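You operate a simulated robot arm through the tools that you are given. There is no shell and no other tool. Be economical: measure what you need, move in short steps, check, and stop when the job is done.

You are at the controls of a simulated two-armed robot. One attempt, no reset.

Task
Stroke press B once with both black buttons, then stop the motor.
Fine: mode to ONCE and motor on first, mode back to OFF last.
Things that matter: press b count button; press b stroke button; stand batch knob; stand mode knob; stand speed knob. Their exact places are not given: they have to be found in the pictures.

It is judged by the outcome, as a careful person would: the job done as asked, and still so three seconds after it is handed in. It fails if anything else is knocked over, pushed out of place, dropped, spilled or broken.

Robot
Two 7-joint arms with two-finger parallel grippers on one trunk, on a base that drives. Base frame: it is fixed to the floor where the robot stands at the start and does not move with it; the origin is under the middle of the robot, x ahead of it, y to its left, z up. Readings come in mm, degrees, newtons and seconds.
The left shoulder is at the start at [100, 174, 1107], the right one opposite. With the tool pointing down near the work surface each hand reaches from about 100 to 720 mm from the robot's upright axis, wherever it stands, measured 20 degrees to its own side. Places, roughly: press b count button [300, -400, 800]; press b stroke button [400, -300, 800]; stand batch knob [400, -300, 700]; stand mode knob [500, 0, 800]; stand speed knob [400, -100, 700]. Payload 3.6 kg a hand.
Tool frame (each hand has its own): the origin (TCP) lies between the finger pads and is the grasp point; the fingertips stand 30 mm ahead of it; z points along the fingers, y is the line along which they close. Largest opening 110 mm; finger width 20, thickness 10; the body of the gripper, 48 by 112 mm, starts 55 mm behind the TCP.
Orientation is that of the tool frame in the base frame, as a unit quaternion [x, y, z, w]. With the fingers straight down and closing along the base's y, the tool's x points along the base's -x, its y along +y and its z along -z.

Tools
- The arms move only by the tool jog_arm. It takes "left_steps", "right_steps" or both (then of equal length, played together; a hand with none holds still); each is text: rows parted by semicolons, each of 7 numbers parted by spaces: the opening in per cent of the stroke, from 0 (shut) to 100 (fully open), then the shift along the base's x, y, z in units of 50 mm (1.0 is 50 mm), then the turn, a rotation vector about the base's x, y, z in units of 5 degrees (1.0 is 5 degrees). In form: grip tx ty tz ax ay az; .... A call has 1 to 12 rows; each row shifts and turns the commanded pose from where the row before left it. A call with a number of a shift or a turn outside -1 to 1 is refused whole. Each row takes 0.2 s and may step no farther than 50 mm and 8.6 degrees from the row before; otherwise, or with a gripper value out of range, the whole call is refused. A pose out of reach is approached as far as the arm can. The call stops where the force on the tool passes 40 N (or 10 N more than at its start, if that is more) or the arm is blocked; 0.2 s more then pass. Each finger travels about 153 mm/s and halts on what it meets, pressing with about 22 N; the grip force reading is that of the motor and also rises with nothing between the fingers. The clock runs only during rows and for 0.2 s after the last one: add rows that do not move to give the fingers time. It gives the time, the measured TCP pose, the force on the tool (base axes), the opening and the grip force at its end, in the units of the frame above (readings bear some noise), with the torque about the TCP (base axes, N m) and any sound that the robot's microphone picked up.
- Cameras (640 x 400 px; columns grow to the right, rows downward): "scene" is now at [196.2, -23.3, 1274.7]; the picture's right is [-0.29, -0.96, 0.00], its down [-0.59, 0.18, -0.79] and it looks along [0.75, -0.23, -0.61] (base axes); focal length 214 px, centre (320, 200). "left" rides on the left gripper at [73, -17, -103] in its tool frame; the picture's right is [0.23, 0.97, 0.00], its down [-0.76, 0.18, -0.62] and it looks along [-0.61, 0.14, 0.78] (tool axes); focal length 222 px, centre (320, 200). "right" rides on the right gripper at [73, 17, -103] in its tool frame; the picture's right is [-0.23, 0.97, 0.00], its down [-0.76, -0.18, -0.62] and it looks along [-0.61, -0.14, 0.78] (tool axes); focal length 222 px, centre (320, 200).
- camera(camera): a new picture of that camera. The clock stands still meanwhile.
- lift_body(by): slides the trunk up (or, below 0, down) by that many mm; the arms and the scene camera ride with it, the base frame stays. It gives what a move gives, with no picture.
- roll_base(legs): drives the robot by 1 to 6 legs, each [ahead, left, turn to the left] in mm, mm and degrees, along the robot's own axes; the way and the turn of a leg run together, so that a leg with both is an arc; at most 1500 mm and 180 degrees a leg. The arms and the cameras ride along, it lands a little off, and it stops where it bumps. It gives what a move gives.
- turn_head(pan, tilt): turns the head with the scene camera to pan (to the left, within 86 degrees either way) and tilt (down, from -29 to 69), counted from straight ahead of the robot. It gives what a move gives.
- locate(camera, pixels): for up to 12 pixels [column, row] of the newest picture of that camera ("zoom" is the newest enlarged one), the place [x, y, z] in the base frame of the surface seen there, good to about 3 mm. The clock stands still meanwhile.
- zoom(camera, box): a new picture of the part [left, top, right, bottom] of that camera's present view, enlarged. The clock stands still meanwhile.
- close_job(): hands the job in; it is judged then, once.

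Go step by step. Measure first, check grasps and placings, and put right what went wrong. The budget is 80 turns and 58 pictures, counting those below and the enlarged ones. Unless the task says otherwise, let go and move clear before handing in, and close with one line.

The tools are called after "Request:" as name(argument=value, ...) on one line, values as JSON. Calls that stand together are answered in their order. jog_arm: Moves the arms, as the interface text tells. Its arguments: {"type":"object","properties":{"left_steps":{"type":"string"},"right_steps":{"type":"string"}},"required":[]} The other tools are called the same way: lift_body (by) slides the trunk up or down; roll_base (legs) drives the base; turn_head (pan, tilt) turns the head that bears the scene camera; camera (camera) takes a picture; locate (camera, pixels) gives the place of the surface under pixels of a picture; zoom (camera, box) takes an enlarged picture of a part of a camera's view; close_job () hands the job in.

At the start:

```text
time_s: 0.0
left_position: [412.4, 19.5, 1124.1]
left_orientation: [-0.001, 1.0, -0.001, -0.001]
left_contact_force: [-0.7, 0.1, 0.3]
left_torque: [0.02, -0.03, 0.0]
left_width: 109.9
left_grasp_force: 0.0
right_position: [342.3, -228.8, 1082.6]
right_orientation: [0.0, 1.0, -0.001, 0.0]
right_contact_force: [-0.2, -0.7, 0.5]
right_torque: [-0.01, 0.02, 0.01]
right_width: 109.9
right_grasp_force: 0.1
trunk travel left (down, up): [-225.0, 538.0]
robot x, y, heading: [-0.0, -5.3, 0.0]
head pan, tilt: [-17.2, 37.8]
```

scene: 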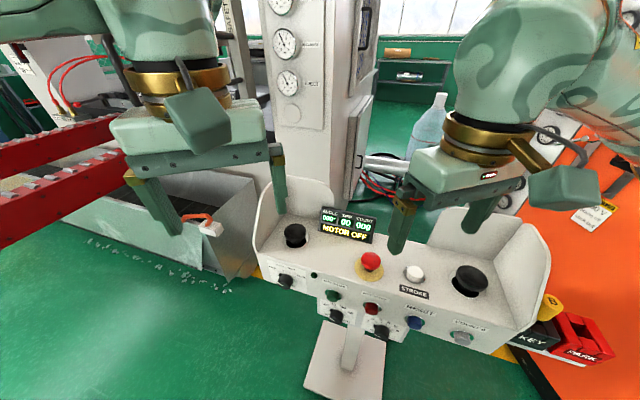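
right: 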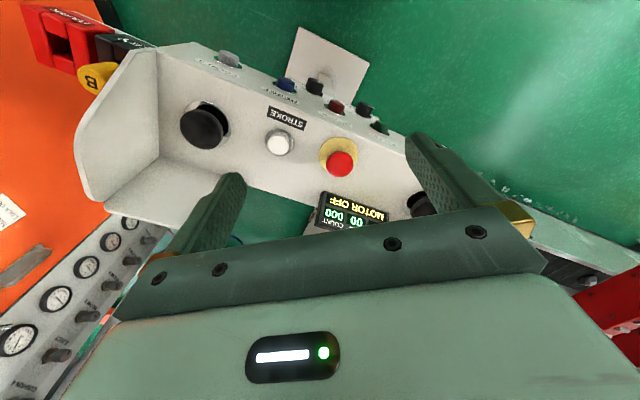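
left: 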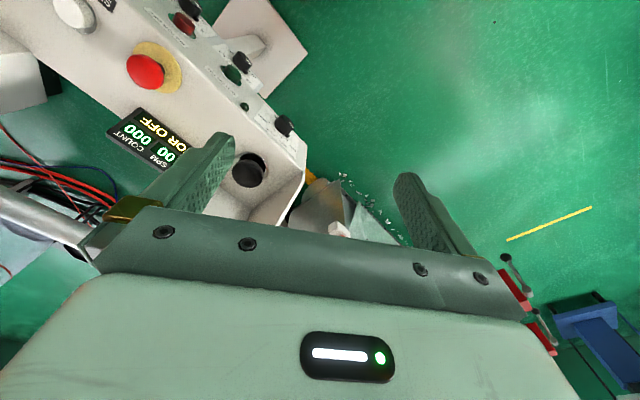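

The scene picture shows the stand with two black palm buttons (295,235) and (470,280), a display reading MOTOR OFF and a front panel with knobs. I zoom in to read the labels.

Request:
zoom(camera="scene", box=[250, 250, 410, 350])

Request:
zoom(camera="scene", box=[390, 260, 630, 400])

Request:
zoom(camera="scene", box=[270, 190, 430, 290])

```text
4.00 times, centred on (330, 300) of scene
```

zoom: 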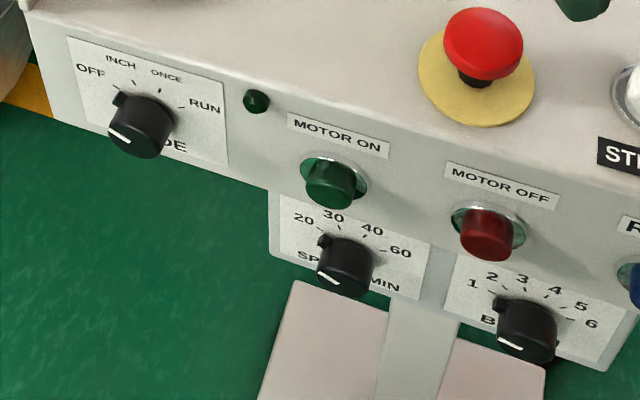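

```text
2.67 times, centred on (510, 330) of scene
```

zoom: 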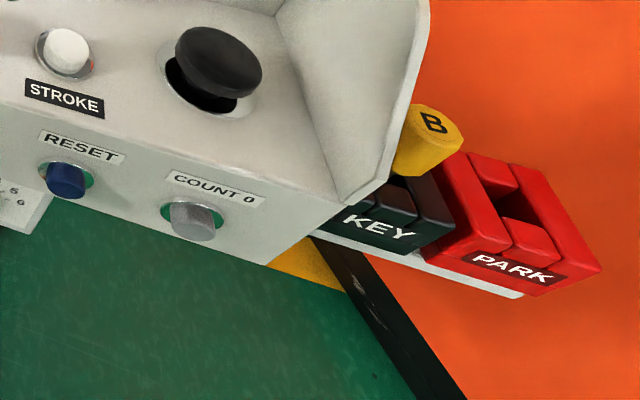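

```text
4.00 times, centred on (350, 240) of scene
```

zoom: 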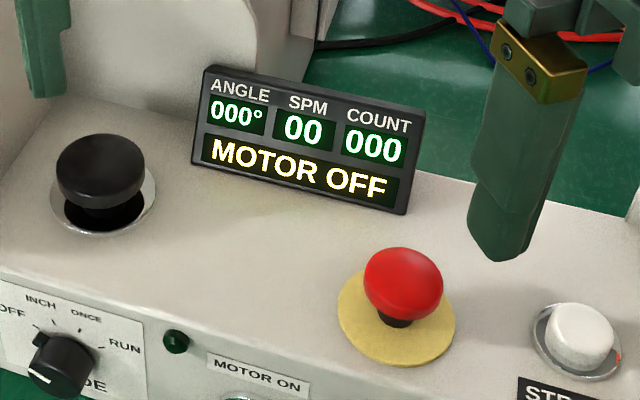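

The mode knob's pointer is at OFF; motor on/off buttons are on the front face. Next I measure the parts, using a picture of the scene.

Request:
camera(camera="scene")

Request:
locate(camera="scene", pixels=[[295, 231], [470, 276], [284, 284], [334, 295], [371, 308], [336, 318], [382, 333], [371, 259], [320, 286], [295, 290], [490, 343], [270, 262]])

Request:
zoom(camera="scene", box=[260, 255, 324, 295])

Request:
locate(camera="zoom", pixels=[[240, 260], [215, 215], [250, 330], [215, 310], [400, 200], [420, 290], [90, 200], [330, 330], [290, 230], [250, 160]])

```text
51 pictures are left
```

scene: 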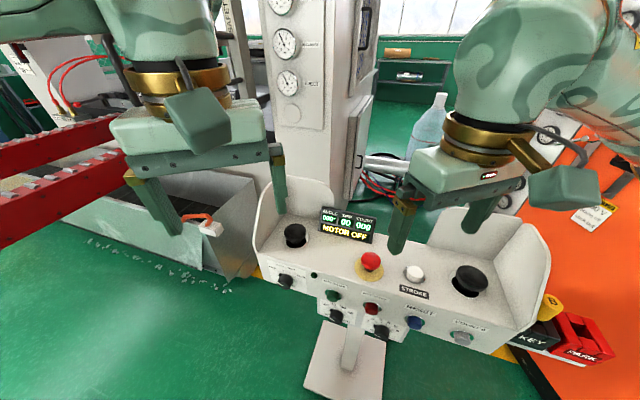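

```text
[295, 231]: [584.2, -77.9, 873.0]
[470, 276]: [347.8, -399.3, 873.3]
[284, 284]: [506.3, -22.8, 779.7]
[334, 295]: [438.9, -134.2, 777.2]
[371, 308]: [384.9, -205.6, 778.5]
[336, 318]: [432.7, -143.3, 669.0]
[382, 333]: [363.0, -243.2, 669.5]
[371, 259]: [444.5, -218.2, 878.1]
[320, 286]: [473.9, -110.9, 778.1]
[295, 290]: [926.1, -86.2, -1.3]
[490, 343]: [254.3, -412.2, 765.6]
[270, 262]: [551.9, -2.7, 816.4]
```

```text
10.00 times, centred on (292, 275) of scene
```

zoom: 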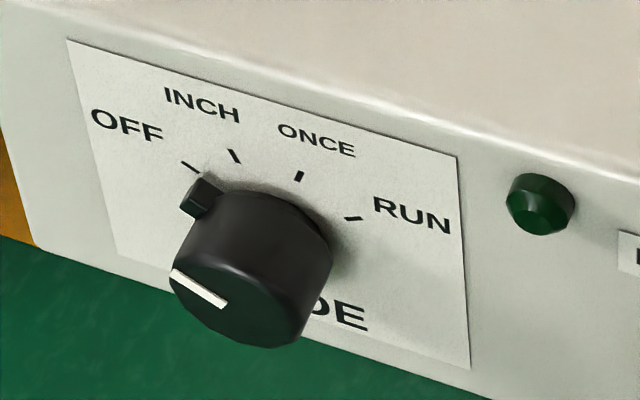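

```text
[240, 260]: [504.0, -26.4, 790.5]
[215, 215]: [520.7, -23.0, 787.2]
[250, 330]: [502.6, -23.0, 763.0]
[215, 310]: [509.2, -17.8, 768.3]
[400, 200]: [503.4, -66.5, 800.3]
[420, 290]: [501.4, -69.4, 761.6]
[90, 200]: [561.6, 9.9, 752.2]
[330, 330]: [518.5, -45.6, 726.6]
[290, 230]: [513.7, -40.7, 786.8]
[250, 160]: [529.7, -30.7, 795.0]
```

The front face runs along (-0.59,-0.81) and faces (-0.81,0.59), vertical; mode is at OFF. Before moving, I check the KEY area, the speed and batch knobs, and look around for the press.

Request:
zoom(camera="scene", box=[500, 270, 628, 350])

Request:
zoom(camera="scene", box=[312, 280, 412, 342])

Request:
turn_head(pan=-50, tilt=15)

Request:
camera(camera="scene")

```text
5.00 times, centred on (564, 310) of scene
```

zoom: 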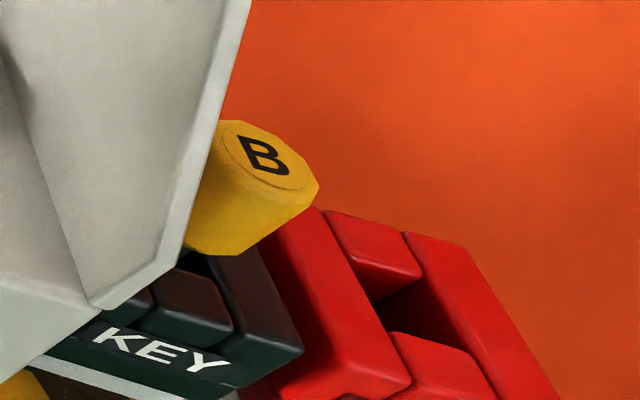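

```text
6.40 times, centred on (362, 311) of scene
```

zoom: 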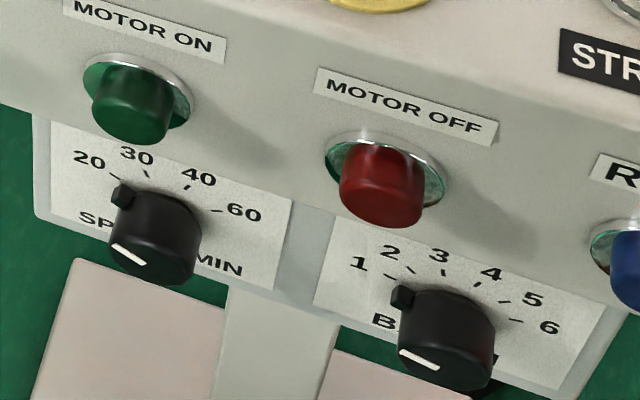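

```text
time_s: 1.0
left_position: [412.4, 20.7, 1124.4]
left_orientation: [-0.002, 1.0, -0.001, -0.001]
left_contact_force: [-0.3, -0.1, 0.2]
left_torque: [-0.03, 0.01, 0.02]
left_width: 109.9
left_grasp_force: 0.0
right_position: [341.3, -230.0, 1081.9]
right_orientation: [0.0, 1.0, 0.0, -0.001]
right_contact_force: [0.8, -0.7, -0.2]
right_torque: [0.01, -0.03, -0.02]
right_width: 110.1
right_grasp_force: 0.1
trunk travel left (down, up): [-225.0, 538.0]
robot x, y, heading: [-1.4, -1.7, 0.0]
head pan, tilt: [-50.0, 15.0]
```

```text
47 pictures are left
```

scene: 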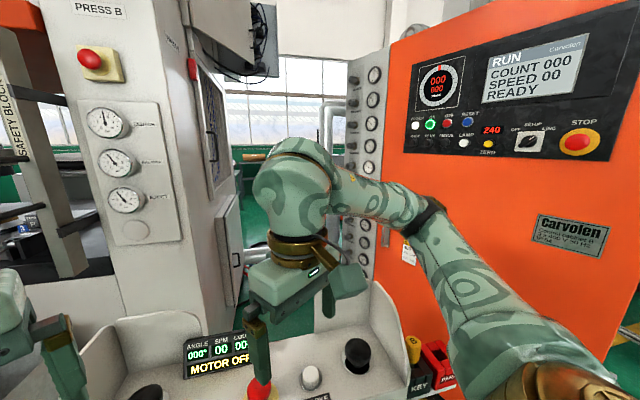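

Press B stands behind the desk, with a "SAFETY BLOCK" post on the left. I look at the die space to make sure it is clear.

Request:
turn_head(pan=-5, tilt=12)

Request:
camera(camera="scene")

```text
time_s: 2.1
left_position: [412.3, 21.4, 1123.8]
left_orientation: [-0.001, 1.0, -0.001, -0.001]
left_contact_force: [0.3, 0.2, 0.5]
left_torque: [0.0, 0.01, -0.01]
left_width: 109.7
left_grasp_force: 0.1
right_position: [340.2, -230.0, 1081.3]
right_orientation: [0.0, 1.0, 0.0, 0.0]
right_contact_force: [0.0, -0.5, 0.0]
right_torque: [-0.01, 0.02, -0.06]
right_width: 109.8
right_grasp_force: 0.0
trunk travel left (down, up): [-225.0, 538.0]
robot x, y, heading: [-2.5, 4.3, 0.1]
head pan, tilt: [-5.0, 12.0]
```

```text
46 pictures are left
```

scene: 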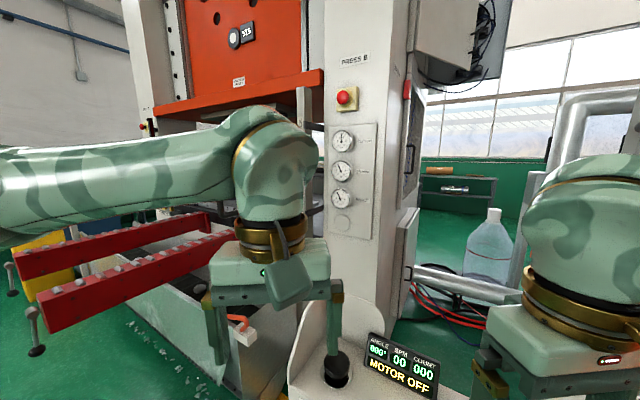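

Mode knob: the face sits 25 mm proud of the front plate, with all dials at their leftmost settings (OFF, 20, 1). I bring the left hand to a horizontal standoff in front of the mode knob, which also clears the view of the press.

Request:
jog_arm(left_steps="100 -0.026 0.049 -0.384 -0.316 -0.963 -0.316;100 -0.026 0.049 -0.384 -0.316 -0.963 -0.316;100 -0.026 0.049 -0.384 -0.316 -0.963 -0.316;100 -0.026 0.049 -0.384 -0.316 -0.963 -0.316;100 -0.026 0.049 -0.384 -0.316 -0.963 -0.316;100 -0.026 0.049 -0.384 -0.316 -0.963 -0.316;100 -0.026 0.049 -0.384 -0.316 -0.963 -0.316;100 -0.026 0.049 -0.384 -0.316 -0.963 -0.316;100 -0.026 0.049 -0.384 -0.316 -0.963 -0.316")

Request:
jog_arm(left_steps="100 -0.026 0.049 -0.384 -0.316 -0.963 -0.316;100 -0.026 0.049 -0.384 -0.316 -0.963 -0.316;100 -0.026 0.049 -0.384 -0.316 -0.963 -0.316;100 -0.026 0.049 -0.384 -0.316 -0.963 -0.316;100 -0.026 0.049 -0.384 -0.316 -0.963 -0.316;100 -0.026 0.049 -0.384 -0.316 -0.963 -0.316;100 -0.026 0.049 -0.384 -0.316 -0.963 -0.316;100 -0.026 0.049 -0.384 -0.316 -0.963 -0.316;100 -0.026 0.049 -0.384 -0.316 -0.963 -0.316")

Request:
camera(camera="left")

Request:
camera(camera="scene")

```text
time_s: 4.1
left_position: [411.7, 34.3, 949.9]
left_orientation: [0.121, 0.915, -0.123, 0.365]
left_contact_force: [0.7, 0.1, -1.0]
left_torque: [-0.01, 0.01, -0.01]
left_width: 109.9
left_grasp_force: 0.1
left hand out of reach, approached as far as the arm can: row 9
right_position: [339.4, -231.1, 1082.5]
right_orientation: [0.0, 1.0, 0.0, -0.002]
right_contact_force: [0.1, -0.2, 0.4]
right_torque: [0.02, 0.01, 0.02]
right_width: 110.1
right_grasp_force: 0.1
trunk travel left (down, up): [-225.0, 538.0]
robot x, y, heading: [1.5, -1.2, -0.0]
head pan, tilt: [-5.0, 12.0]
```

```text
time_s: 6.1
left_position: [412.3, 33.7, 949.8]
left_orientation: [0.12, 0.915, -0.123, 0.365]
left_contact_force: [0.7, 0.1, 0.0]
left_torque: [0.02, 0.03, 0.0]
left_width: 110.1
left_grasp_force: 0.0
left hand out of reach, approached as far as the arm can: row 1, 2, 3, 4, 5, 6, 7, 8, 9
right_position: [340.9, -230.4, 1083.1]
right_orientation: [0.0, 1.0, 0.0, -0.001]
right_contact_force: [0.3, -0.4, -0.7]
right_torque: [-0.02, -0.01, 0.0]
right_width: 110.2
right_grasp_force: 0.0
trunk travel left (down, up): [-225.0, 538.0]
robot x, y, heading: [-3.7, 0.1, -0.0]
head pan, tilt: [-5.0, 12.0]
```

```text
45 pictures are left
```

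left: 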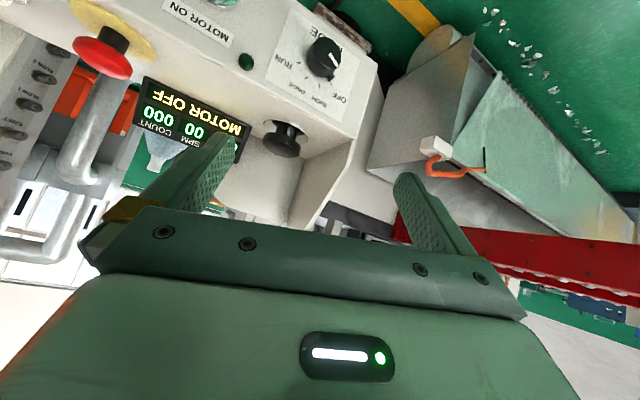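

```text
44 pictures are left
```

scene: 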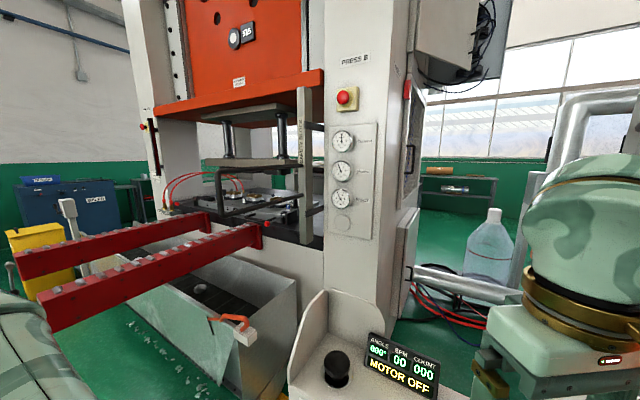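

The arm runs out of reach with a horizontal hand this close, so the base needs to back off. First I zoom on the die space near (260,160).

Request:
zoom(camera="scene", box=[150, 90, 342, 250])

```text
2.50 times, centred on (246, 170) of scene
```

zoom: 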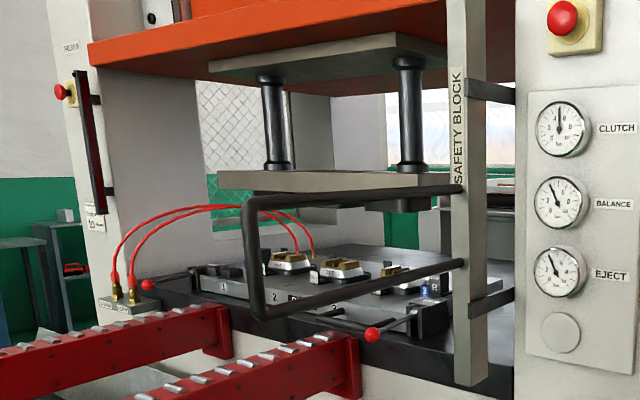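

The die space is clear, and the safety block hangs in its rack on the column. I back off and square the robot to the panel, whose centre is at u=-84 (about 620 mm from the axis).

Request:
roll_base(legs=[[-91, 171, 0], [0, 0, -36.3]])

Request:
turn_head(pan=0, tilt=35)

Request:
camera(camera="scene")

```text
time_s: 9.4
left_position: [258.8, -48.8, 948.7]
left_orientation: [0.404, 0.829, -0.232, 0.308]
left_contact_force: [-0.4, 0.2, 0.7]
left_torque: [-0.04, 0.02, 0.01]
left_width: 109.9
left_grasp_force: 0.1
right_position: [43.4, -216.3, 1081.4]
right_orientation: [0.318, 0.948, 0.0, -0.001]
right_contact_force: [0.0, 0.0, -0.1]
right_torque: [0.04, -0.01, 0.01]
right_width: 109.9
right_grasp_force: 0.0
trunk travel left (down, up): [-225.0, 538.0]
robot x, y, heading: [-94.6, 177.6, -37.3]
head pan, tilt: [-5.0, 12.0]
```

```text
time_s: 10.3
left_position: [257.8, -49.7, 948.5]
left_orientation: [0.404, 0.83, -0.231, 0.309]
left_contact_force: [-0.2, 0.2, -1.0]
left_torque: [-0.01, -0.02, -0.03]
left_width: 109.9
left_grasp_force: 0.0
right_position: [42.0, -216.7, 1081.4]
right_orientation: [0.319, 0.948, 0.0, -0.001]
right_contact_force: [0.1, 0.1, -0.9]
right_torque: [0.02, 0.02, -0.02]
right_width: 110.0
right_grasp_force: 0.0
trunk travel left (down, up): [-225.0, 538.0]
robot x, y, heading: [-92.7, 174.3, -36.9]
head pan, tilt: [0.0, 35.0]
```

```text
42 pictures are left
```

scene: 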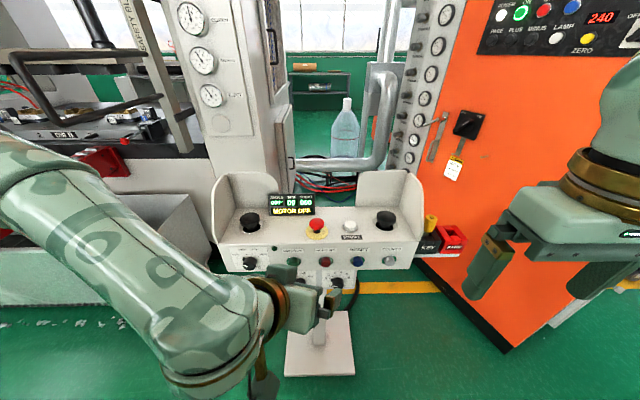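

The panel is now square to the robot. I zoom in for precise places.

Request:
zoom(camera="scene", box=[208, 180, 336, 280])

Request:
locate(camera="zoom", pixels=[[205, 180], [205, 203], [203, 420], [175, 415], [236, 415], [204, 440], [300, 395], [350, 435], [430, 410], [430, 335], [120, 335], [300, 230]])

Request:
zoom(camera="scene", box=[300, 200, 412, 280])

Request:
locate(camera="zoom", pixels=[[480, 100], [480, 70], [140, 345], [330, 350], [430, 150], [250, 320], [510, 340]])

```text
4.00 times, centred on (272, 230) of scene
```

zoom: 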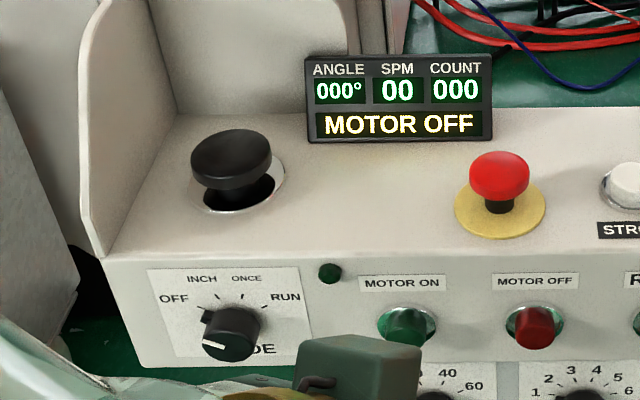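

```text
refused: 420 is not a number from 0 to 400
```

```text
5.00 times, centred on (356, 240) of scene
```

zoom: 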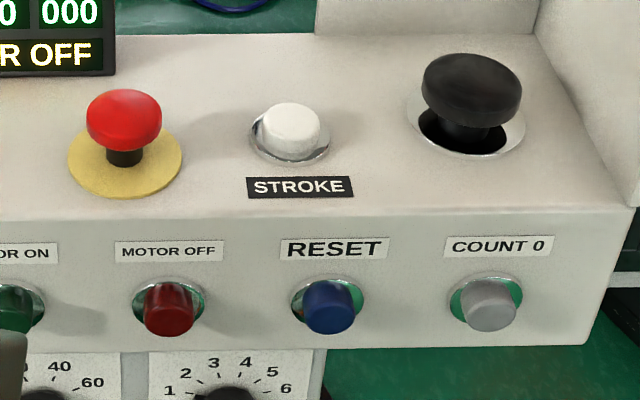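

```text
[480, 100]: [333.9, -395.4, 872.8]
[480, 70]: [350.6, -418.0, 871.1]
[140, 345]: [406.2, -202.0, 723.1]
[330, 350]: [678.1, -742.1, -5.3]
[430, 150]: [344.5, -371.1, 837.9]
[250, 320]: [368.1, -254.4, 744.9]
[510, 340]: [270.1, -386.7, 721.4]
```

Request:
zoom(camera="scene", box=[232, 236, 312, 286])

Request:
locate(camera="zoom", pixels=[[85, 215], [120, 233], [155, 215], [120, 190], [62, 160], [45, 115], [75, 92], [140, 92], [190, 120], [310, 155], [415, 165], [415, 195]])

```text
8.00 times, centred on (272, 261) of scene
```

zoom: 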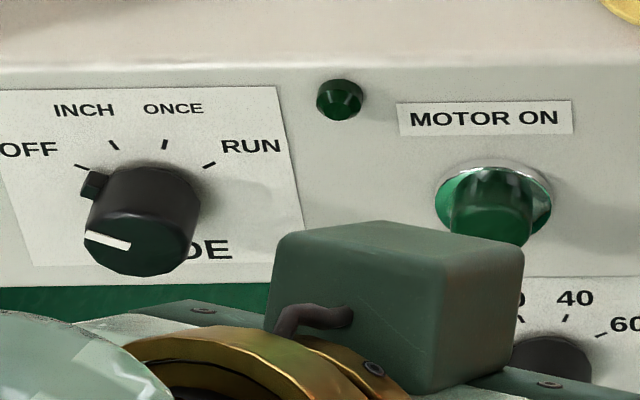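

```text
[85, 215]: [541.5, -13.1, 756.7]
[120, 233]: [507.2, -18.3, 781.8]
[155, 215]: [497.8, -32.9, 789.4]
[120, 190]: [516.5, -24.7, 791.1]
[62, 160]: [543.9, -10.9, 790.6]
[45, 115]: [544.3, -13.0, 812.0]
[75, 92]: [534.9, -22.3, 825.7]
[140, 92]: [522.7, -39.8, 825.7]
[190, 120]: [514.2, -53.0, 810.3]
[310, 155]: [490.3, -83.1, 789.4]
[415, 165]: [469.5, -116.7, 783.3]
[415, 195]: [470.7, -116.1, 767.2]
```

Locating the dial ticks, the knob's face and the motor buttons in the same zoom.

Request:
locate(camera="zoom", pixels=[[82, 166], [113, 145], [165, 144], [209, 165], [90, 185], [95, 238], [128, 244], [143, 244], [187, 235], [145, 268], [490, 235], [490, 185]])

```text
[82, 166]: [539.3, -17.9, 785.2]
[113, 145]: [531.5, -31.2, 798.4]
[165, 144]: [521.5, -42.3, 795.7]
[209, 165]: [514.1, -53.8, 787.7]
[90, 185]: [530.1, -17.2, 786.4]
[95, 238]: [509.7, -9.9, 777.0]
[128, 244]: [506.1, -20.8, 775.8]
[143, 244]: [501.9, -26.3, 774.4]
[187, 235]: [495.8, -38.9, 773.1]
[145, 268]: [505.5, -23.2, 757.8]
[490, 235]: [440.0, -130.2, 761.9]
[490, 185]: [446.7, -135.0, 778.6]
```

The dial fits a centre at u≈-283, z≈773 with OFF at about -60° and ONCE at about +20°. I move the left hand level with the knob at a standoff of 150 mm.

Request:
jog_arm(left_steps="60 0.37 0.258 -0.438 -0.683 -0.923 0.519;60 0.37 0.258 -0.438 -0.683 -0.923 0.519;60 0.37 0.258 -0.438 -0.683 -0.923 0.519;60 0.37 0.258 -0.438 -0.683 -0.923 0.519;60 0.37 0.258 -0.438 -0.683 -0.923 0.519;60 0.37 0.258 -0.438 -0.683 -0.923 0.519;60 0.37 0.258 -0.438 -0.683 -0.923 0.519;60 0.37 0.258 -0.438 -0.683 -0.923 0.519")

Request:
camera(camera="left")

```text
time_s: 12.1
left_position: [394.4, -12.4, 1080.8]
left_orientation: [0.3, 0.78, -0.206, 0.51]
left_contact_force: [0.3, -0.6, -0.4]
left_torque: [0.0, -0.03, -0.03]
left_width: 66.1
left_grasp_force: 0.0
left hand out of reach, approached as far as the arm can: row 1, 2, 3, 4, 5, 6, 7, 8
right_position: [44.4, -216.1, 1081.6]
right_orientation: [0.318, 0.948, 0.0, -0.001]
right_contact_force: [0.9, -0.3, 0.2]
right_torque: [-0.03, 0.02, 0.02]
right_width: 110.2
right_grasp_force: 0.0
trunk travel left (down, up): [-225.0, 538.0]
robot x, y, heading: [-88.2, 175.7, -37.4]
head pan, tilt: [0.0, 35.0]
```

```text
38 pictures are left
```

left: 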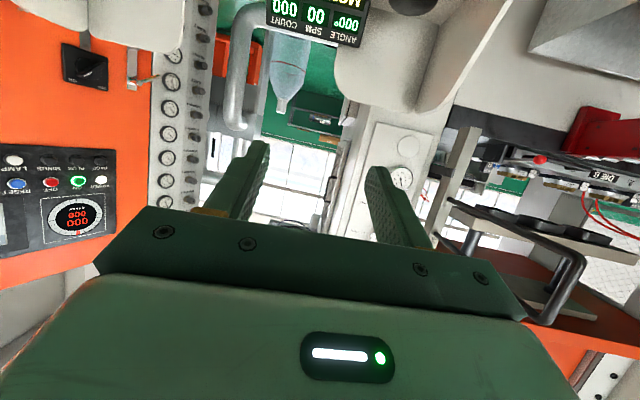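

The hand cannot be level that low with the shoulder so high, so I lower the trunk fully.

Request:
lift_body(by=-220)

Request:
jog_arm(left_steps="60 -0.2 0.15 0 0 0 0;60 -0.2 0.15 0 0 0 0")

```text
time_s: 14.4
left_position: [452.1, -59.5, 738.1]
left_orientation: [0.32, 0.85, -0.169, 0.382]
left_contact_force: [-0.5, -0.2, -1.0]
left_torque: [0.03, 0.0, 0.02]
left_width: 66.3
left_grasp_force: 0.0
right_position: [69.6, -236.2, 839.3]
right_orientation: [0.318, 0.946, 0.019, -0.056]
right_contact_force: [-1.1, 0.4, 0.2]
right_torque: [-0.03, 0.0, 0.05]
right_width: 110.1
right_grasp_force: 0.1
trunk travel left (down, up): [-5.0, 758.0]
robot x, y, heading: [-93.5, 171.4, -37.0]
head pan, tilt: [0.0, 35.0]
```

```text
time_s: 15.0
left_position: [447.3, -61.4, 736.3]
left_orientation: [0.318, 0.851, -0.168, 0.382]
left_contact_force: [-0.7, 0.7, 0.6]
left_torque: [0.03, 0.01, -0.04]
left_width: 65.8
left_grasp_force: 0.0
left hand out of reach, approached as far as the arm can: row 1, 2
right_position: [69.8, -237.7, 838.6]
right_orientation: [0.318, 0.946, 0.02, -0.058]
right_contact_force: [0.7, 0.4, -0.4]
right_torque: [-0.04, 0.01, 0.04]
right_width: 110.0
right_grasp_force: 0.0
trunk travel left (down, up): [-5.0, 758.0]
robot x, y, heading: [-89.5, 172.6, -37.2]
head pan, tilt: [0.0, 35.0]
```

Both hands shifted a bit oddly during the lift, so I look at the scene.

Request:
camera(camera="scene")

Request:
camera(camera="left")

```text
37 pictures are left
```

scene: 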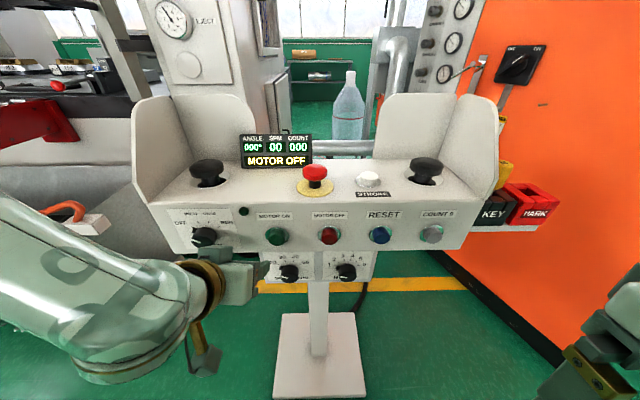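

```text
36 pictures are left
```

left: 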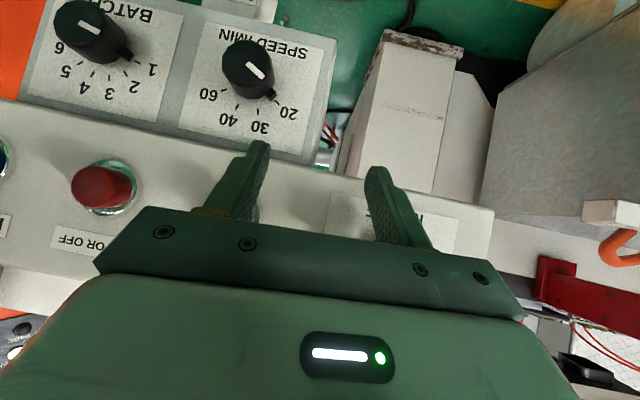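

The left hand is 40° nose-down close to the panel. I retract 150 mm along the panel normal and then level it.

Request:
jog_arm(left_steps="60 -0.4 0.3 0.1 0 0 0;60 -0.4 0.3 0.1 0 0 0;60 -0.4 0.3 0.1 0 0 0;60 -0.4 0.3 0.1 0 0 0;60 -0.4 0.3 0.1 0 0 0;60 -0.4 0.3 0.1 0 0 0")

```text
time_s: 16.4
left_position: [388.0, -89.0, 758.6]
left_orientation: [0.318, 0.851, -0.167, 0.382]
left_contact_force: [0.2, 0.2, -0.1]
left_torque: [-0.04, 0.0, 0.01]
left_width: 66.1
left_grasp_force: 0.1
left hand out of reach, approached as far as the arm can: row 1, 2, 3, 4, 5, 6
right_position: [68.6, -236.6, 838.2]
right_orientation: [0.317, 0.946, 0.02, -0.058]
right_contact_force: [0.6, -1.4, -0.4]
right_torque: [0.01, 0.0, 0.01]
right_width: 110.1
right_grasp_force: 0.0
trunk travel left (down, up): [-5.0, 758.0]
robot x, y, heading: [-93.6, 170.5, -37.2]
head pan, tilt: [0.0, 35.0]
```

The arm is folded too tightly, so the robot must stand farther back for a level hand. I back up 150 mm and raise the trunk 100 mm.

Request:
roll_base(legs=[[-150, 0, 0.8]])

Request:
lift_body(by=100)

```text
time_s: 17.8
left_position: [274.1, 5.8, 759.3]
left_orientation: [0.312, 0.853, -0.165, 0.384]
left_contact_force: [0.8, 0.0, -0.6]
left_torque: [0.0, 0.02, 0.02]
left_width: 66.3
left_grasp_force: 0.0
right_position: [-42.8, -147.0, 839.7]
right_orientation: [0.31, 0.949, 0.018, -0.057]
right_contact_force: [0.2, -0.5, 1.2]
right_torque: [0.01, 0.01, -0.01]
right_width: 110.0
right_grasp_force: 0.0
trunk travel left (down, up): [-5.0, 758.0]
robot x, y, heading: [-210.3, 258.6, -36.0]
head pan, tilt: [0.0, 35.0]
```

```text
time_s: 19.1
left_position: [274.3, 4.7, 859.4]
left_orientation: [0.312, 0.854, -0.164, 0.382]
left_contact_force: [0.3, 0.5, -0.8]
left_torque: [0.0, 0.03, 0.02]
left_width: 65.9
left_grasp_force: 0.0
right_position: [-41.7, -147.3, 938.2]
right_orientation: [0.31, 0.949, 0.019, -0.058]
right_contact_force: [0.0, -0.7, -0.3]
right_torque: [0.0, 0.03, -0.04]
right_width: 109.9
right_grasp_force: 0.0
trunk travel left (down, up): [-105.0, 658.0]
robot x, y, heading: [-208.3, 258.5, -36.2]
head pan, tilt: [0.0, 35.0]
```

Request:
jog_arm(left_steps="60 0.38 0.083 -0.215 -0.597 -0.835 0.14;60 0.38 0.083 -0.215 -0.597 -0.835 0.14;60 0.38 0.083 -0.215 -0.597 -0.835 0.14;60 0.38 0.083 -0.215 -0.597 -0.835 0.14;60 0.38 0.083 -0.215 -0.597 -0.835 0.14;60 0.38 0.083 -0.215 -0.597 -0.835 0.14;60 0.38 0.083 -0.215 -0.597 -0.835 0.14;60 0.38 0.083 -0.215 -0.597 -0.835 0.14")

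```text
time_s: 20.9
left_position: [295.4, -74.2, 940.0]
left_orientation: [0.215, 0.682, -0.211, 0.666]
left_contact_force: [-0.3, -0.9, -1.2]
left_torque: [-0.02, 0.0, 0.02]
left_width: 66.2
left_grasp_force: 0.2
left hand out of reach, approached as far as the arm can: row 2, 3, 4, 5, 6, 7, 8
right_position: [-42.3, -146.3, 938.1]
right_orientation: [0.31, 0.949, 0.019, -0.057]
right_contact_force: [0.0, 0.0, 0.6]
right_torque: [0.04, 0.02, 0.02]
right_width: 109.7
right_grasp_force: 0.1
trunk travel left (down, up): [-105.0, 658.0]
robot x, y, heading: [-209.8, 257.3, -36.3]
head pan, tilt: [0.0, 35.0]
```

The hand is level now, only the position is off; I move towards the standoff point.

Request:
jog_arm(left_steps="60 0.325 0.28 -0.418 0 0 0;60 0.325 0.28 -0.418 0 0 0;60 0.325 0.28 -0.418 0 0 0;60 0.325 0.28 -0.418 0 0 0;60 0.325 0.28 -0.418 0 0 0;60 0.325 0.28 -0.418 0 0 0;60 0.325 0.28 -0.418 0 0 0;60 0.325 0.28 -0.418 0 0 0")

Request:
camera(camera="scene")

```text
time_s: 22.7
left_position: [294.9, -73.7, 938.4]
left_orientation: [0.215, 0.682, -0.211, 0.666]
left_contact_force: [0.8, -0.9, 0.0]
left_torque: [-0.02, -0.02, 0.0]
left_width: 66.1
left_grasp_force: 0.1
left hand out of reach, approached as far as the arm can: row 1, 2, 3, 4, 5, 6, 7, 8
right_position: [-42.2, -146.2, 939.5]
right_orientation: [0.309, 0.949, 0.019, -0.057]
right_contact_force: [0.8, 0.7, 1.0]
right_torque: [-0.01, -0.02, 0.01]
right_width: 109.8
right_grasp_force: 0.1
trunk travel left (down, up): [-105.0, 658.0]
robot x, y, heading: [-207.7, 261.4, -35.9]
head pan, tilt: [0.0, 35.0]
```

```text
35 pictures are left
```

scene: 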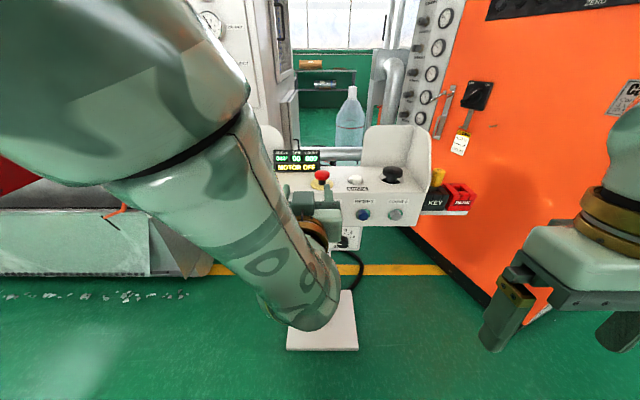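

The wrist is at its limit with the forearm coming from above. I lower the trunk again and back up 80 mm so the forearm comes in flatter.

Request:
roll_base(legs=[[-80, 0, 0]])

Request:
lift_body(by=-100)

Request:
jog_arm(left_steps="60 0.8 -0.6 0 0 0 0;60 0.8 -0.6 0 0 0 0;60 0.2 0.3 0 0 0 0;60 0.2 0.3 0 0 0 0")

```text
time_s: 23.8
left_position: [229.5, -25.6, 940.6]
left_orientation: [0.214, 0.682, -0.211, 0.667]
left_contact_force: [0.5, 0.0, 0.0]
left_torque: [0.01, -0.01, -0.01]
left_width: 65.9
left_grasp_force: 0.1
right_position: [-108.2, -98.7, 939.9]
right_orientation: [0.31, 0.949, 0.018, -0.056]
right_contact_force: [-0.1, 0.5, 0.4]
right_torque: [-0.04, -0.05, 0.0]
right_width: 110.3
right_grasp_force: 0.0
trunk travel left (down, up): [-105.0, 658.0]
robot x, y, heading: [-271.2, 306.8, -36.5]
head pan, tilt: [0.0, 35.0]
```

```text
time_s: 25.1
left_position: [257.0, -48.3, 774.2]
left_orientation: [0.229, 0.729, -0.193, 0.616]
left_contact_force: [-0.9, 1.0, 0.1]
left_torque: [-0.01, 0.0, 0.0]
left_width: 65.8
left_grasp_force: 0.1
right_position: [-108.2, -99.4, 839.4]
right_orientation: [0.31, 0.949, 0.018, -0.057]
right_contact_force: [0.3, -1.2, 0.2]
right_torque: [0.01, -0.03, 0.0]
right_width: 110.0
right_grasp_force: 0.0
trunk travel left (down, up): [-5.0, 758.0]
robot x, y, heading: [-270.4, 309.0, -36.4]
head pan, tilt: [0.0, 35.0]
```

```text
time_s: 26.1
left_position: [326.8, -104.9, 806.0]
left_orientation: [0.229, 0.73, -0.191, 0.614]
left_contact_force: [-1.4, 0.1, -0.4]
left_torque: [0.02, -0.01, 0.01]
left_width: 65.8
left_grasp_force: 0.0
left hand out of reach, approached as far as the arm can: row 1, 2, 3, 4
right_position: [-106.7, -99.0, 838.8]
right_orientation: [0.311, 0.948, 0.019, -0.057]
right_contact_force: [0.2, -0.3, 0.6]
right_torque: [0.01, -0.01, 0.01]
right_width: 109.9
right_grasp_force: 0.1
trunk travel left (down, up): [-5.0, 758.0]
robot x, y, heading: [-275.2, 307.2, -36.2]
head pan, tilt: [0.0, 35.0]
```

The hand is nearly level at u≈-109, z 806. I test how it moves left and levels from here.

Request:
jog_arm(left_steps="60 0.3 0.4 0 -0.15 -0.2 0;60 0.3 0.4 0 -0.15 -0.2 0;60 0.3 0.4 0 -0.15 -0.2 0;60 0.3 0.4 0 -0.15 -0.2 0;60 0.3 0.4 0 -0.15 -0.2 0;60 0 0 0 0 0 0")

Request:
camera(camera="scene")

```text
time_s: 27.5
left_position: [317.8, -94.8, 837.8]
left_orientation: [0.221, 0.711, -0.198, 0.638]
left_contact_force: [-0.2, 0.4, 0.3]
left_torque: [-0.02, 0.01, 0.04]
left_width: 66.2
left_grasp_force: 0.1
left hand out of reach, approached as far as the arm can: row 1, 2, 3, 4, 5
right_position: [-107.6, -99.8, 839.2]
right_orientation: [0.311, 0.949, 0.019, -0.057]
right_contact_force: [-0.4, 0.2, 0.8]
right_torque: [0.02, -0.01, 0.02]
right_width: 110.0
right_grasp_force: 0.1
trunk travel left (down, up): [-5.0, 758.0]
robot x, y, heading: [-274.4, 307.7, -36.2]
head pan, tilt: [0.0, 35.0]
```

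```text
34 pictures are left
```

scene: 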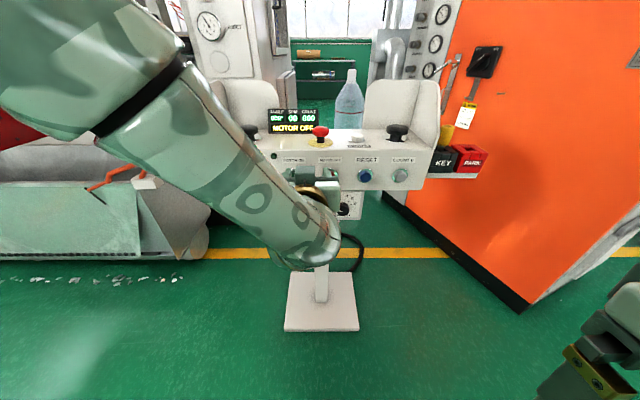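

The wrist seems unable to bend back past the steep forearm, so stretching the arm out should help. I back up 50 mm more and then go for a close standoff, 40 mm off the knob.

Request:
roll_base(legs=[[-50, 0, 0]])

Request:
jog_arm(left_steps="60 0.8 -0.6 0 0 0 0;60 0.8 -0.6 0 0 0 0;60 0.4 -0.1 0 0 0 0;60 0.3 0.4 -0.1 0 0 0;60 0.3 0.4 -0.1 0 0 0;60 0.3 0.4 -0.1 0 0 0;60 0.3 0.4 -0.2 0 0 0;60 0.3 0.4 -0.2 0 0 0;60 0.2 0.3 -0.2 0 0 0")

```text
time_s: 28.4
left_position: [276.4, -63.4, 838.8]
left_orientation: [0.22, 0.711, -0.198, 0.638]
left_contact_force: [-0.1, -0.2, 0.5]
left_torque: [-0.04, 0.02, 0.03]
left_width: 65.9
left_grasp_force: 0.0
right_position: [-147.7, -68.7, 839.5]
right_orientation: [0.31, 0.949, 0.019, -0.056]
right_contact_force: [-0.5, 0.2, -0.8]
right_torque: [-0.05, 0.02, 0.01]
right_width: 110.0
right_grasp_force: 0.0
trunk travel left (down, up): [-5.0, 758.0]
robot x, y, heading: [-314.4, 340.7, -36.4]
head pan, tilt: [0.0, 35.0]
```

```text
time_s: 30.4
left_position: [455.7, -102.1, 873.0]
left_orientation: [0.22, 0.714, -0.195, 0.635]
left_contact_force: [-0.3, 0.2, -1.0]
left_torque: [0.01, -0.03, 0.01]
left_width: 66.0
left_grasp_force: 0.1
left hand out of reach, approached as far as the arm can: row 1, 4, 5, 6, 7, 8, 9
right_position: [-148.6, -68.6, 838.7]
right_orientation: [0.31, 0.949, 0.018, -0.056]
right_contact_force: [-0.2, -0.2, -1.2]
right_torque: [0.02, 0.01, 0.0]
right_width: 109.9
right_grasp_force: 0.0
trunk travel left (down, up): [-5.0, 758.0]
robot x, y, heading: [-314.6, 337.8, -36.3]
head pan, tilt: [0.0, 35.0]
```

The hand reached over toward the desk's front edge but refuses to go left at this height while level. I retract it and pitch it about 30° down, a pose the arm takes more easily.

Request:
jog_arm(left_steps="60 -0.8 0.6 0.1 0 0 0;60 -0.8 0.6 0 0.55 0.74 0;60 -0.8 0.6 0 0.55 0.74 0;60 -0.8 0.6 0 0.55 0.74 0;60 -0.4 0.3 0 0.55 0.74 0;60 0 0 0 0.55 0.74 0")

```text
refused: row 1 steps farther than a row can; nothing moved
```

Request:
jog_arm(left_steps="60 -0.7 0.5 0.1 0 0 0;60 -0.7 0.5 0 0.55 0.74 0;60 -0.7 0.5 0 0.55 0.74 0;60 -0.7 0.5 0 0.55 0.74 0;60 -0.4 0.3 0 0.55 0.74 0;60 0 0 0 0.55 0.74 0")

```text
time_s: 31.8
left_position: [291.3, 0.8, 890.1]
left_orientation: [0.261, 0.823, -0.145, 0.484]
left_contact_force: [0.4, 0.8, 0.2]
left_torque: [0.0, 0.03, 0.0]
left_width: 65.8
left_grasp_force: 0.1
left hand out of reach, approached as far as the arm can: row 1
right_position: [-147.6, -69.7, 840.0]
right_orientation: [0.31, 0.949, 0.018, -0.057]
right_contact_force: [-0.2, -0.5, -0.2]
right_torque: [0.01, 0.01, -0.01]
right_width: 110.0
right_grasp_force: 0.0
trunk travel left (down, up): [-5.0, 758.0]
robot x, y, heading: [-313.9, 336.2, -36.3]
head pan, tilt: [0.0, 35.0]
```

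The pitched pose is followed well now. I move left in line with the knob.

Request:
jog_arm(left_steps="60 0.39 0.167 -0.2 0 0 0;60 0.39 0.167 -0.2 0 0 0;60 0.39 0.167 -0.2 0 0 0;60 0.39 0.167 -0.2 0 0 0;60 0.39 0.167 -0.2 0 0 0;60 0.39 0.167 -0.2 0 0 0")

Request:
camera(camera="left")

```text
time_s: 33.2
left_position: [410.2, 52.6, 829.6]
left_orientation: [0.261, 0.822, -0.145, 0.485]
left_contact_force: [0.7, 0.6, 0.0]
left_torque: [0.02, 0.0, -0.01]
left_width: 66.0
left_grasp_force: 0.1
right_position: [-148.0, -68.5, 838.1]
right_orientation: [0.31, 0.949, 0.018, -0.057]
right_contact_force: [0.6, 0.6, -0.1]
right_torque: [-0.03, 0.01, 0.0]
right_width: 110.1
right_grasp_force: 0.0
trunk travel left (down, up): [-5.0, 758.0]
robot x, y, heading: [-314.6, 333.9, -36.0]
head pan, tilt: [0.0, 35.0]
```

```text
33 pictures are left
```

left: 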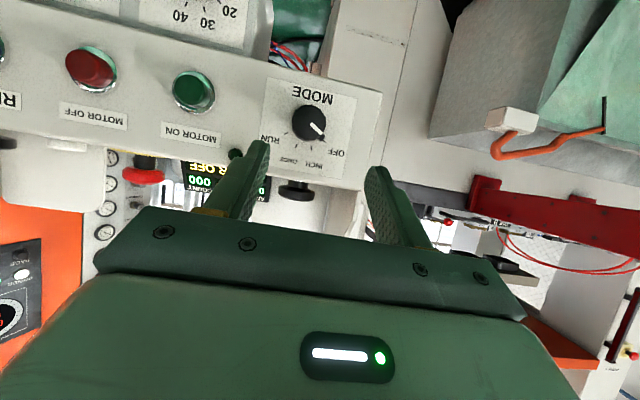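

The hand is in line and reachable, and the knob is at (310,123) in the left picture. I zoom in to measure it.

Request:
zoom(camera="left", box=[250, 70, 378, 150])

Request:
locate(camera="left", pixels=[[308, 124], [296, 115], [318, 115], [308, 137], [322, 130], [332, 141], [318, 146], [300, 147], [280, 133], [193, 90], [87, 68], [237, 154]])

```text
5.00 times, centred on (314, 110) of left
```

zoom: 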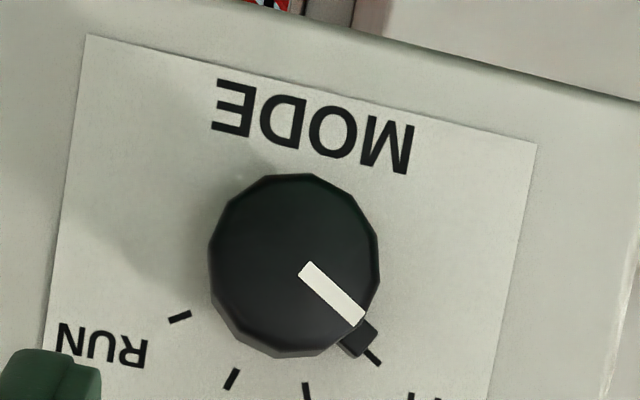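

```text
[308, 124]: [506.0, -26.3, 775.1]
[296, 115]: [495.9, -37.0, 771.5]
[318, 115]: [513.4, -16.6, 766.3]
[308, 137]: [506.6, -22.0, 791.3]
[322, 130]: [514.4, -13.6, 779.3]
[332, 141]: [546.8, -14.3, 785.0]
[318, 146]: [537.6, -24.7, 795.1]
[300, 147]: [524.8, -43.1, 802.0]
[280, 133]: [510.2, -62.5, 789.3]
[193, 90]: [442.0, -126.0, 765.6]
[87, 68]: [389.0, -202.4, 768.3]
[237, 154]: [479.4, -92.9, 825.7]
```

The pointer is clearly 60° left of up (OFF) and ONCE is 80° clockwise from it. The knob's face centre is near u=-282, n=-422, z=774. I try to level the hand at this longer reach, stopping 40 mm short.

Request:
jog_arm(left_steps="60 0.134 -0.1 -0.185 -0.593 -0.806 0;60 0.134 -0.1 -0.185 -0.593 -0.806 0;60 0.134 -0.1 -0.185 -0.593 -0.806 0;60 0.134 -0.1 -0.185 -0.593 -0.806 0;60 0.134 -0.1 -0.185 -0.593 -0.806 0;60 0.134 -0.1 -0.185 -0.593 -0.806 0")

```text
time_s: 34.6
left_position: [411.1, 45.4, 820.7]
left_orientation: [0.254, 0.796, -0.158, 0.526]
left_contact_force: [-0.6, 0.9, 0.1]
left_torque: [-0.02, -0.01, 0.04]
left_width: 65.6
left_grasp_force: 0.1
left hand out of reach, approached as far as the arm can: row 2, 3, 4, 5, 6
right_position: [-148.6, -69.3, 838.9]
right_orientation: [0.31, 0.949, 0.019, -0.057]
right_contact_force: [-0.6, 0.0, -0.5]
right_torque: [-0.02, 0.02, -0.02]
right_width: 110.3
right_grasp_force: 0.2
trunk travel left (down, up): [-5.0, 758.0]
robot x, y, heading: [-315.1, 334.7, -36.3]
head pan, tilt: [0.0, 35.0]
```

Leveling stops near 24° pitch, so I'll work at 35° pitch and turn the hand on a cone about the knob's axis. I pre-roll 40° counterclockwise at a 60 mm standoff.

Request:
jog_arm(left_steps="60 0.084 -0.039 -0.067 0.474 0.645 -0.12;60 0.084 -0.039 -0.067 0.474 0.645 -0.12;60 0.084 -0.039 -0.067 0.474 0.645 -0.12;60 0.084 -0.039 -0.067 -0.806 0.593 0;60 0.084 -0.039 -0.067 -0.806 0.593 0;60 0.084 -0.039 -0.067 -0.806 0.593 0;60 0.084 -0.039 -0.067 -0.806 0.593 0;60 0.084 -0.039 -0.067 -0.806 0.593 0;60 0.084 -0.039 -0.067 -0.806 0.593 0;60 0.084 -0.039 -0.067 -0.806 0.593 0;60 0.084 -0.039 -0.067 -0.806 0.593 0")

Request:
camera(camera="left")

```text
time_s: 37.0
left_position: [457.4, 24.6, 782.8]
left_orientation: [0.117, 0.843, -0.418, 0.319]
left_contact_force: [-0.5, -0.6, -0.1]
left_torque: [0.01, 0.0, 0.02]
left_width: 65.7
left_grasp_force: 0.0
right_position: [-148.4, -70.1, 839.1]
right_orientation: [0.31, 0.949, 0.019, -0.057]
right_contact_force: [0.5, -0.7, -0.6]
right_torque: [0.01, 0.03, 0.01]
right_width: 109.8
right_grasp_force: 0.0
trunk travel left (down, up): [-5.0, 758.0]
robot x, y, heading: [-314.1, 339.5, -36.5]
head pan, tilt: [0.0, 35.0]
```

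```text
31 pictures are left
```

left: 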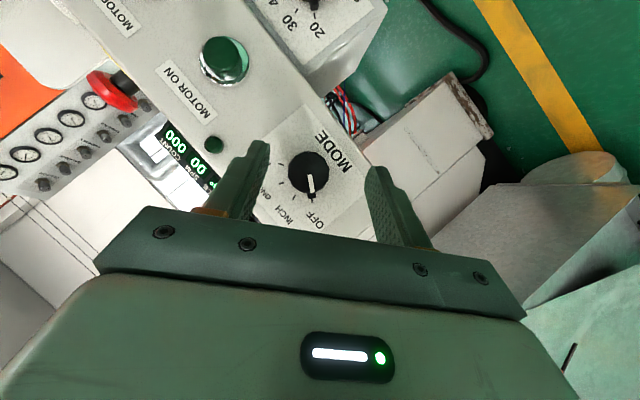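

The pre-roll is exactly as planned; the knob sits between the fingers at (309,175). I advance 60 mm along the knob's axis.

Request:
jog_arm(left_steps="60 0.242 -0.178 0 0 0 0;60 0.242 -0.178 0 0 0 0;60 0.242 -0.178 0 0 0 0;60 0.242 -0.178 0 0 0 0")

Request:
camera(camera="left")

```text
time_s: 38.0
left_position: [504.9, -10.1, 782.3]
left_orientation: [0.118, 0.843, -0.417, 0.319]
left_contact_force: [0.3, 0.4, -0.6]
left_torque: [-0.01, 0.01, 0.0]
left_width: 65.8
left_grasp_force: 0.1
right_position: [-147.9, -70.5, 839.5]
right_orientation: [0.31, 0.949, 0.019, -0.057]
right_contact_force: [0.1, -0.6, 0.0]
right_torque: [0.01, 0.01, 0.01]
right_width: 109.9
right_grasp_force: 0.1
trunk travel left (down, up): [-5.0, 758.0]
robot x, y, heading: [-309.4, 335.2, -36.2]
head pan, tilt: [0.0, 35.0]
```

```text
30 pictures are left
```

left: 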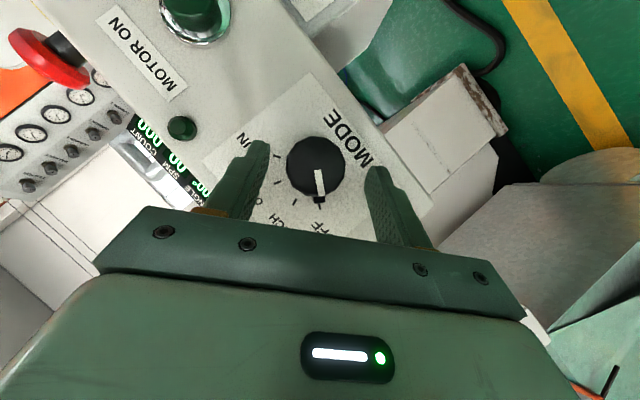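

The knob is between the fingertips. I close on it.

Request:
jog_arm(left_steps="20 0 0 0 0 0 0;20 0 0 0 0 0 0")

Request:
camera(camera="left")

```text
time_s: 38.6
left_position: [503.6, -12.6, 784.8]
left_orientation: [0.119, 0.842, -0.419, 0.319]
left_contact_force: [-0.1, -8.4, 6.5]
left_torque: [-0.07, -0.01, -0.49]
left_width: 37.6
left_grasp_force: 45.0
right_position: [-148.5, -69.5, 839.2]
right_orientation: [0.311, 0.948, 0.018, -0.058]
right_contact_force: [-0.5, -0.8, -1.1]
right_torque: [-0.03, -0.01, -0.02]
right_width: 110.0
right_grasp_force: 0.0
trunk travel left (down, up): [-5.0, 758.0]
robot x, y, heading: [-309.7, 338.3, -36.2]
head pan, tilt: [0.0, 35.0]
```

```text
29 pictures are left
```

left: 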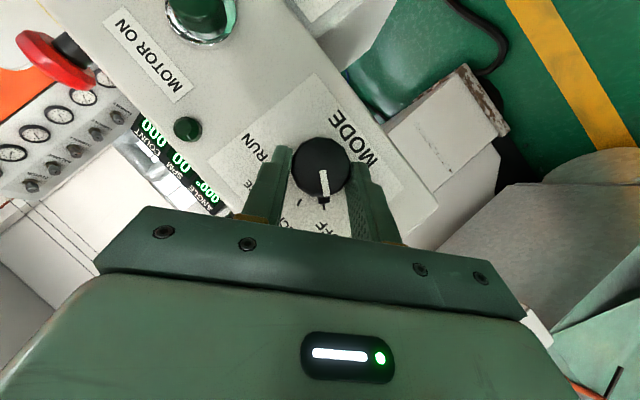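

The knob is held (37.6 mm wide). I turn it 40° clockwise first, along an arc about the knob's axis.

Request:
jog_arm(left_steps="20 -0.0138 -0.0187 0.0113 0.806 -0.593 0;20 -0.0138 -0.0187 0.0113 0.806 -0.593 0;20 -0.0138 -0.0187 0.0113 0.806 -0.593 0;20 -0.0138 -0.0187 0.0113 0.806 -0.593 0;20 -0.0138 -0.0187 0.0113 0.806 -0.593 0;20 -0.0138 -0.0187 0.0113 0.806 -0.593 0;20 -0.0138 -0.0187 0.0113 0.806 -0.593 0;20 -0.0138 -0.0187 0.0113 0.806 -0.593 0")

Request:
camera(camera="left")

```text
time_s: 40.4
left_position: [499.9, -19.5, 787.1]
left_orientation: [0.285, 0.841, -0.136, 0.439]
left_contact_force: [10.5, -18.9, 12.6]
left_torque: [-0.81, -0.88, -0.26]
left_width: 37.5
left_grasp_force: 45.0
right_position: [-148.6, -71.1, 838.8]
right_orientation: [0.311, 0.949, 0.02, -0.057]
right_contact_force: [-0.8, -0.6, -0.3]
right_torque: [-0.01, -0.02, 0.03]
right_width: 109.8
right_grasp_force: 0.0
trunk travel left (down, up): [-5.0, 758.0]
robot x, y, heading: [-316.5, 341.7, -36.2]
head pan, tilt: [0.0, 35.0]
```

```text
28 pictures are left
```

left: 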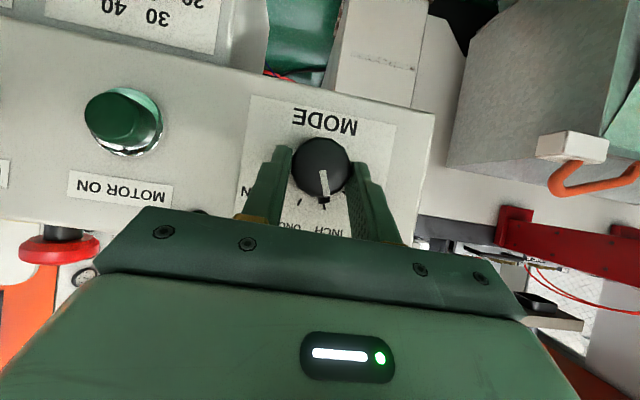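

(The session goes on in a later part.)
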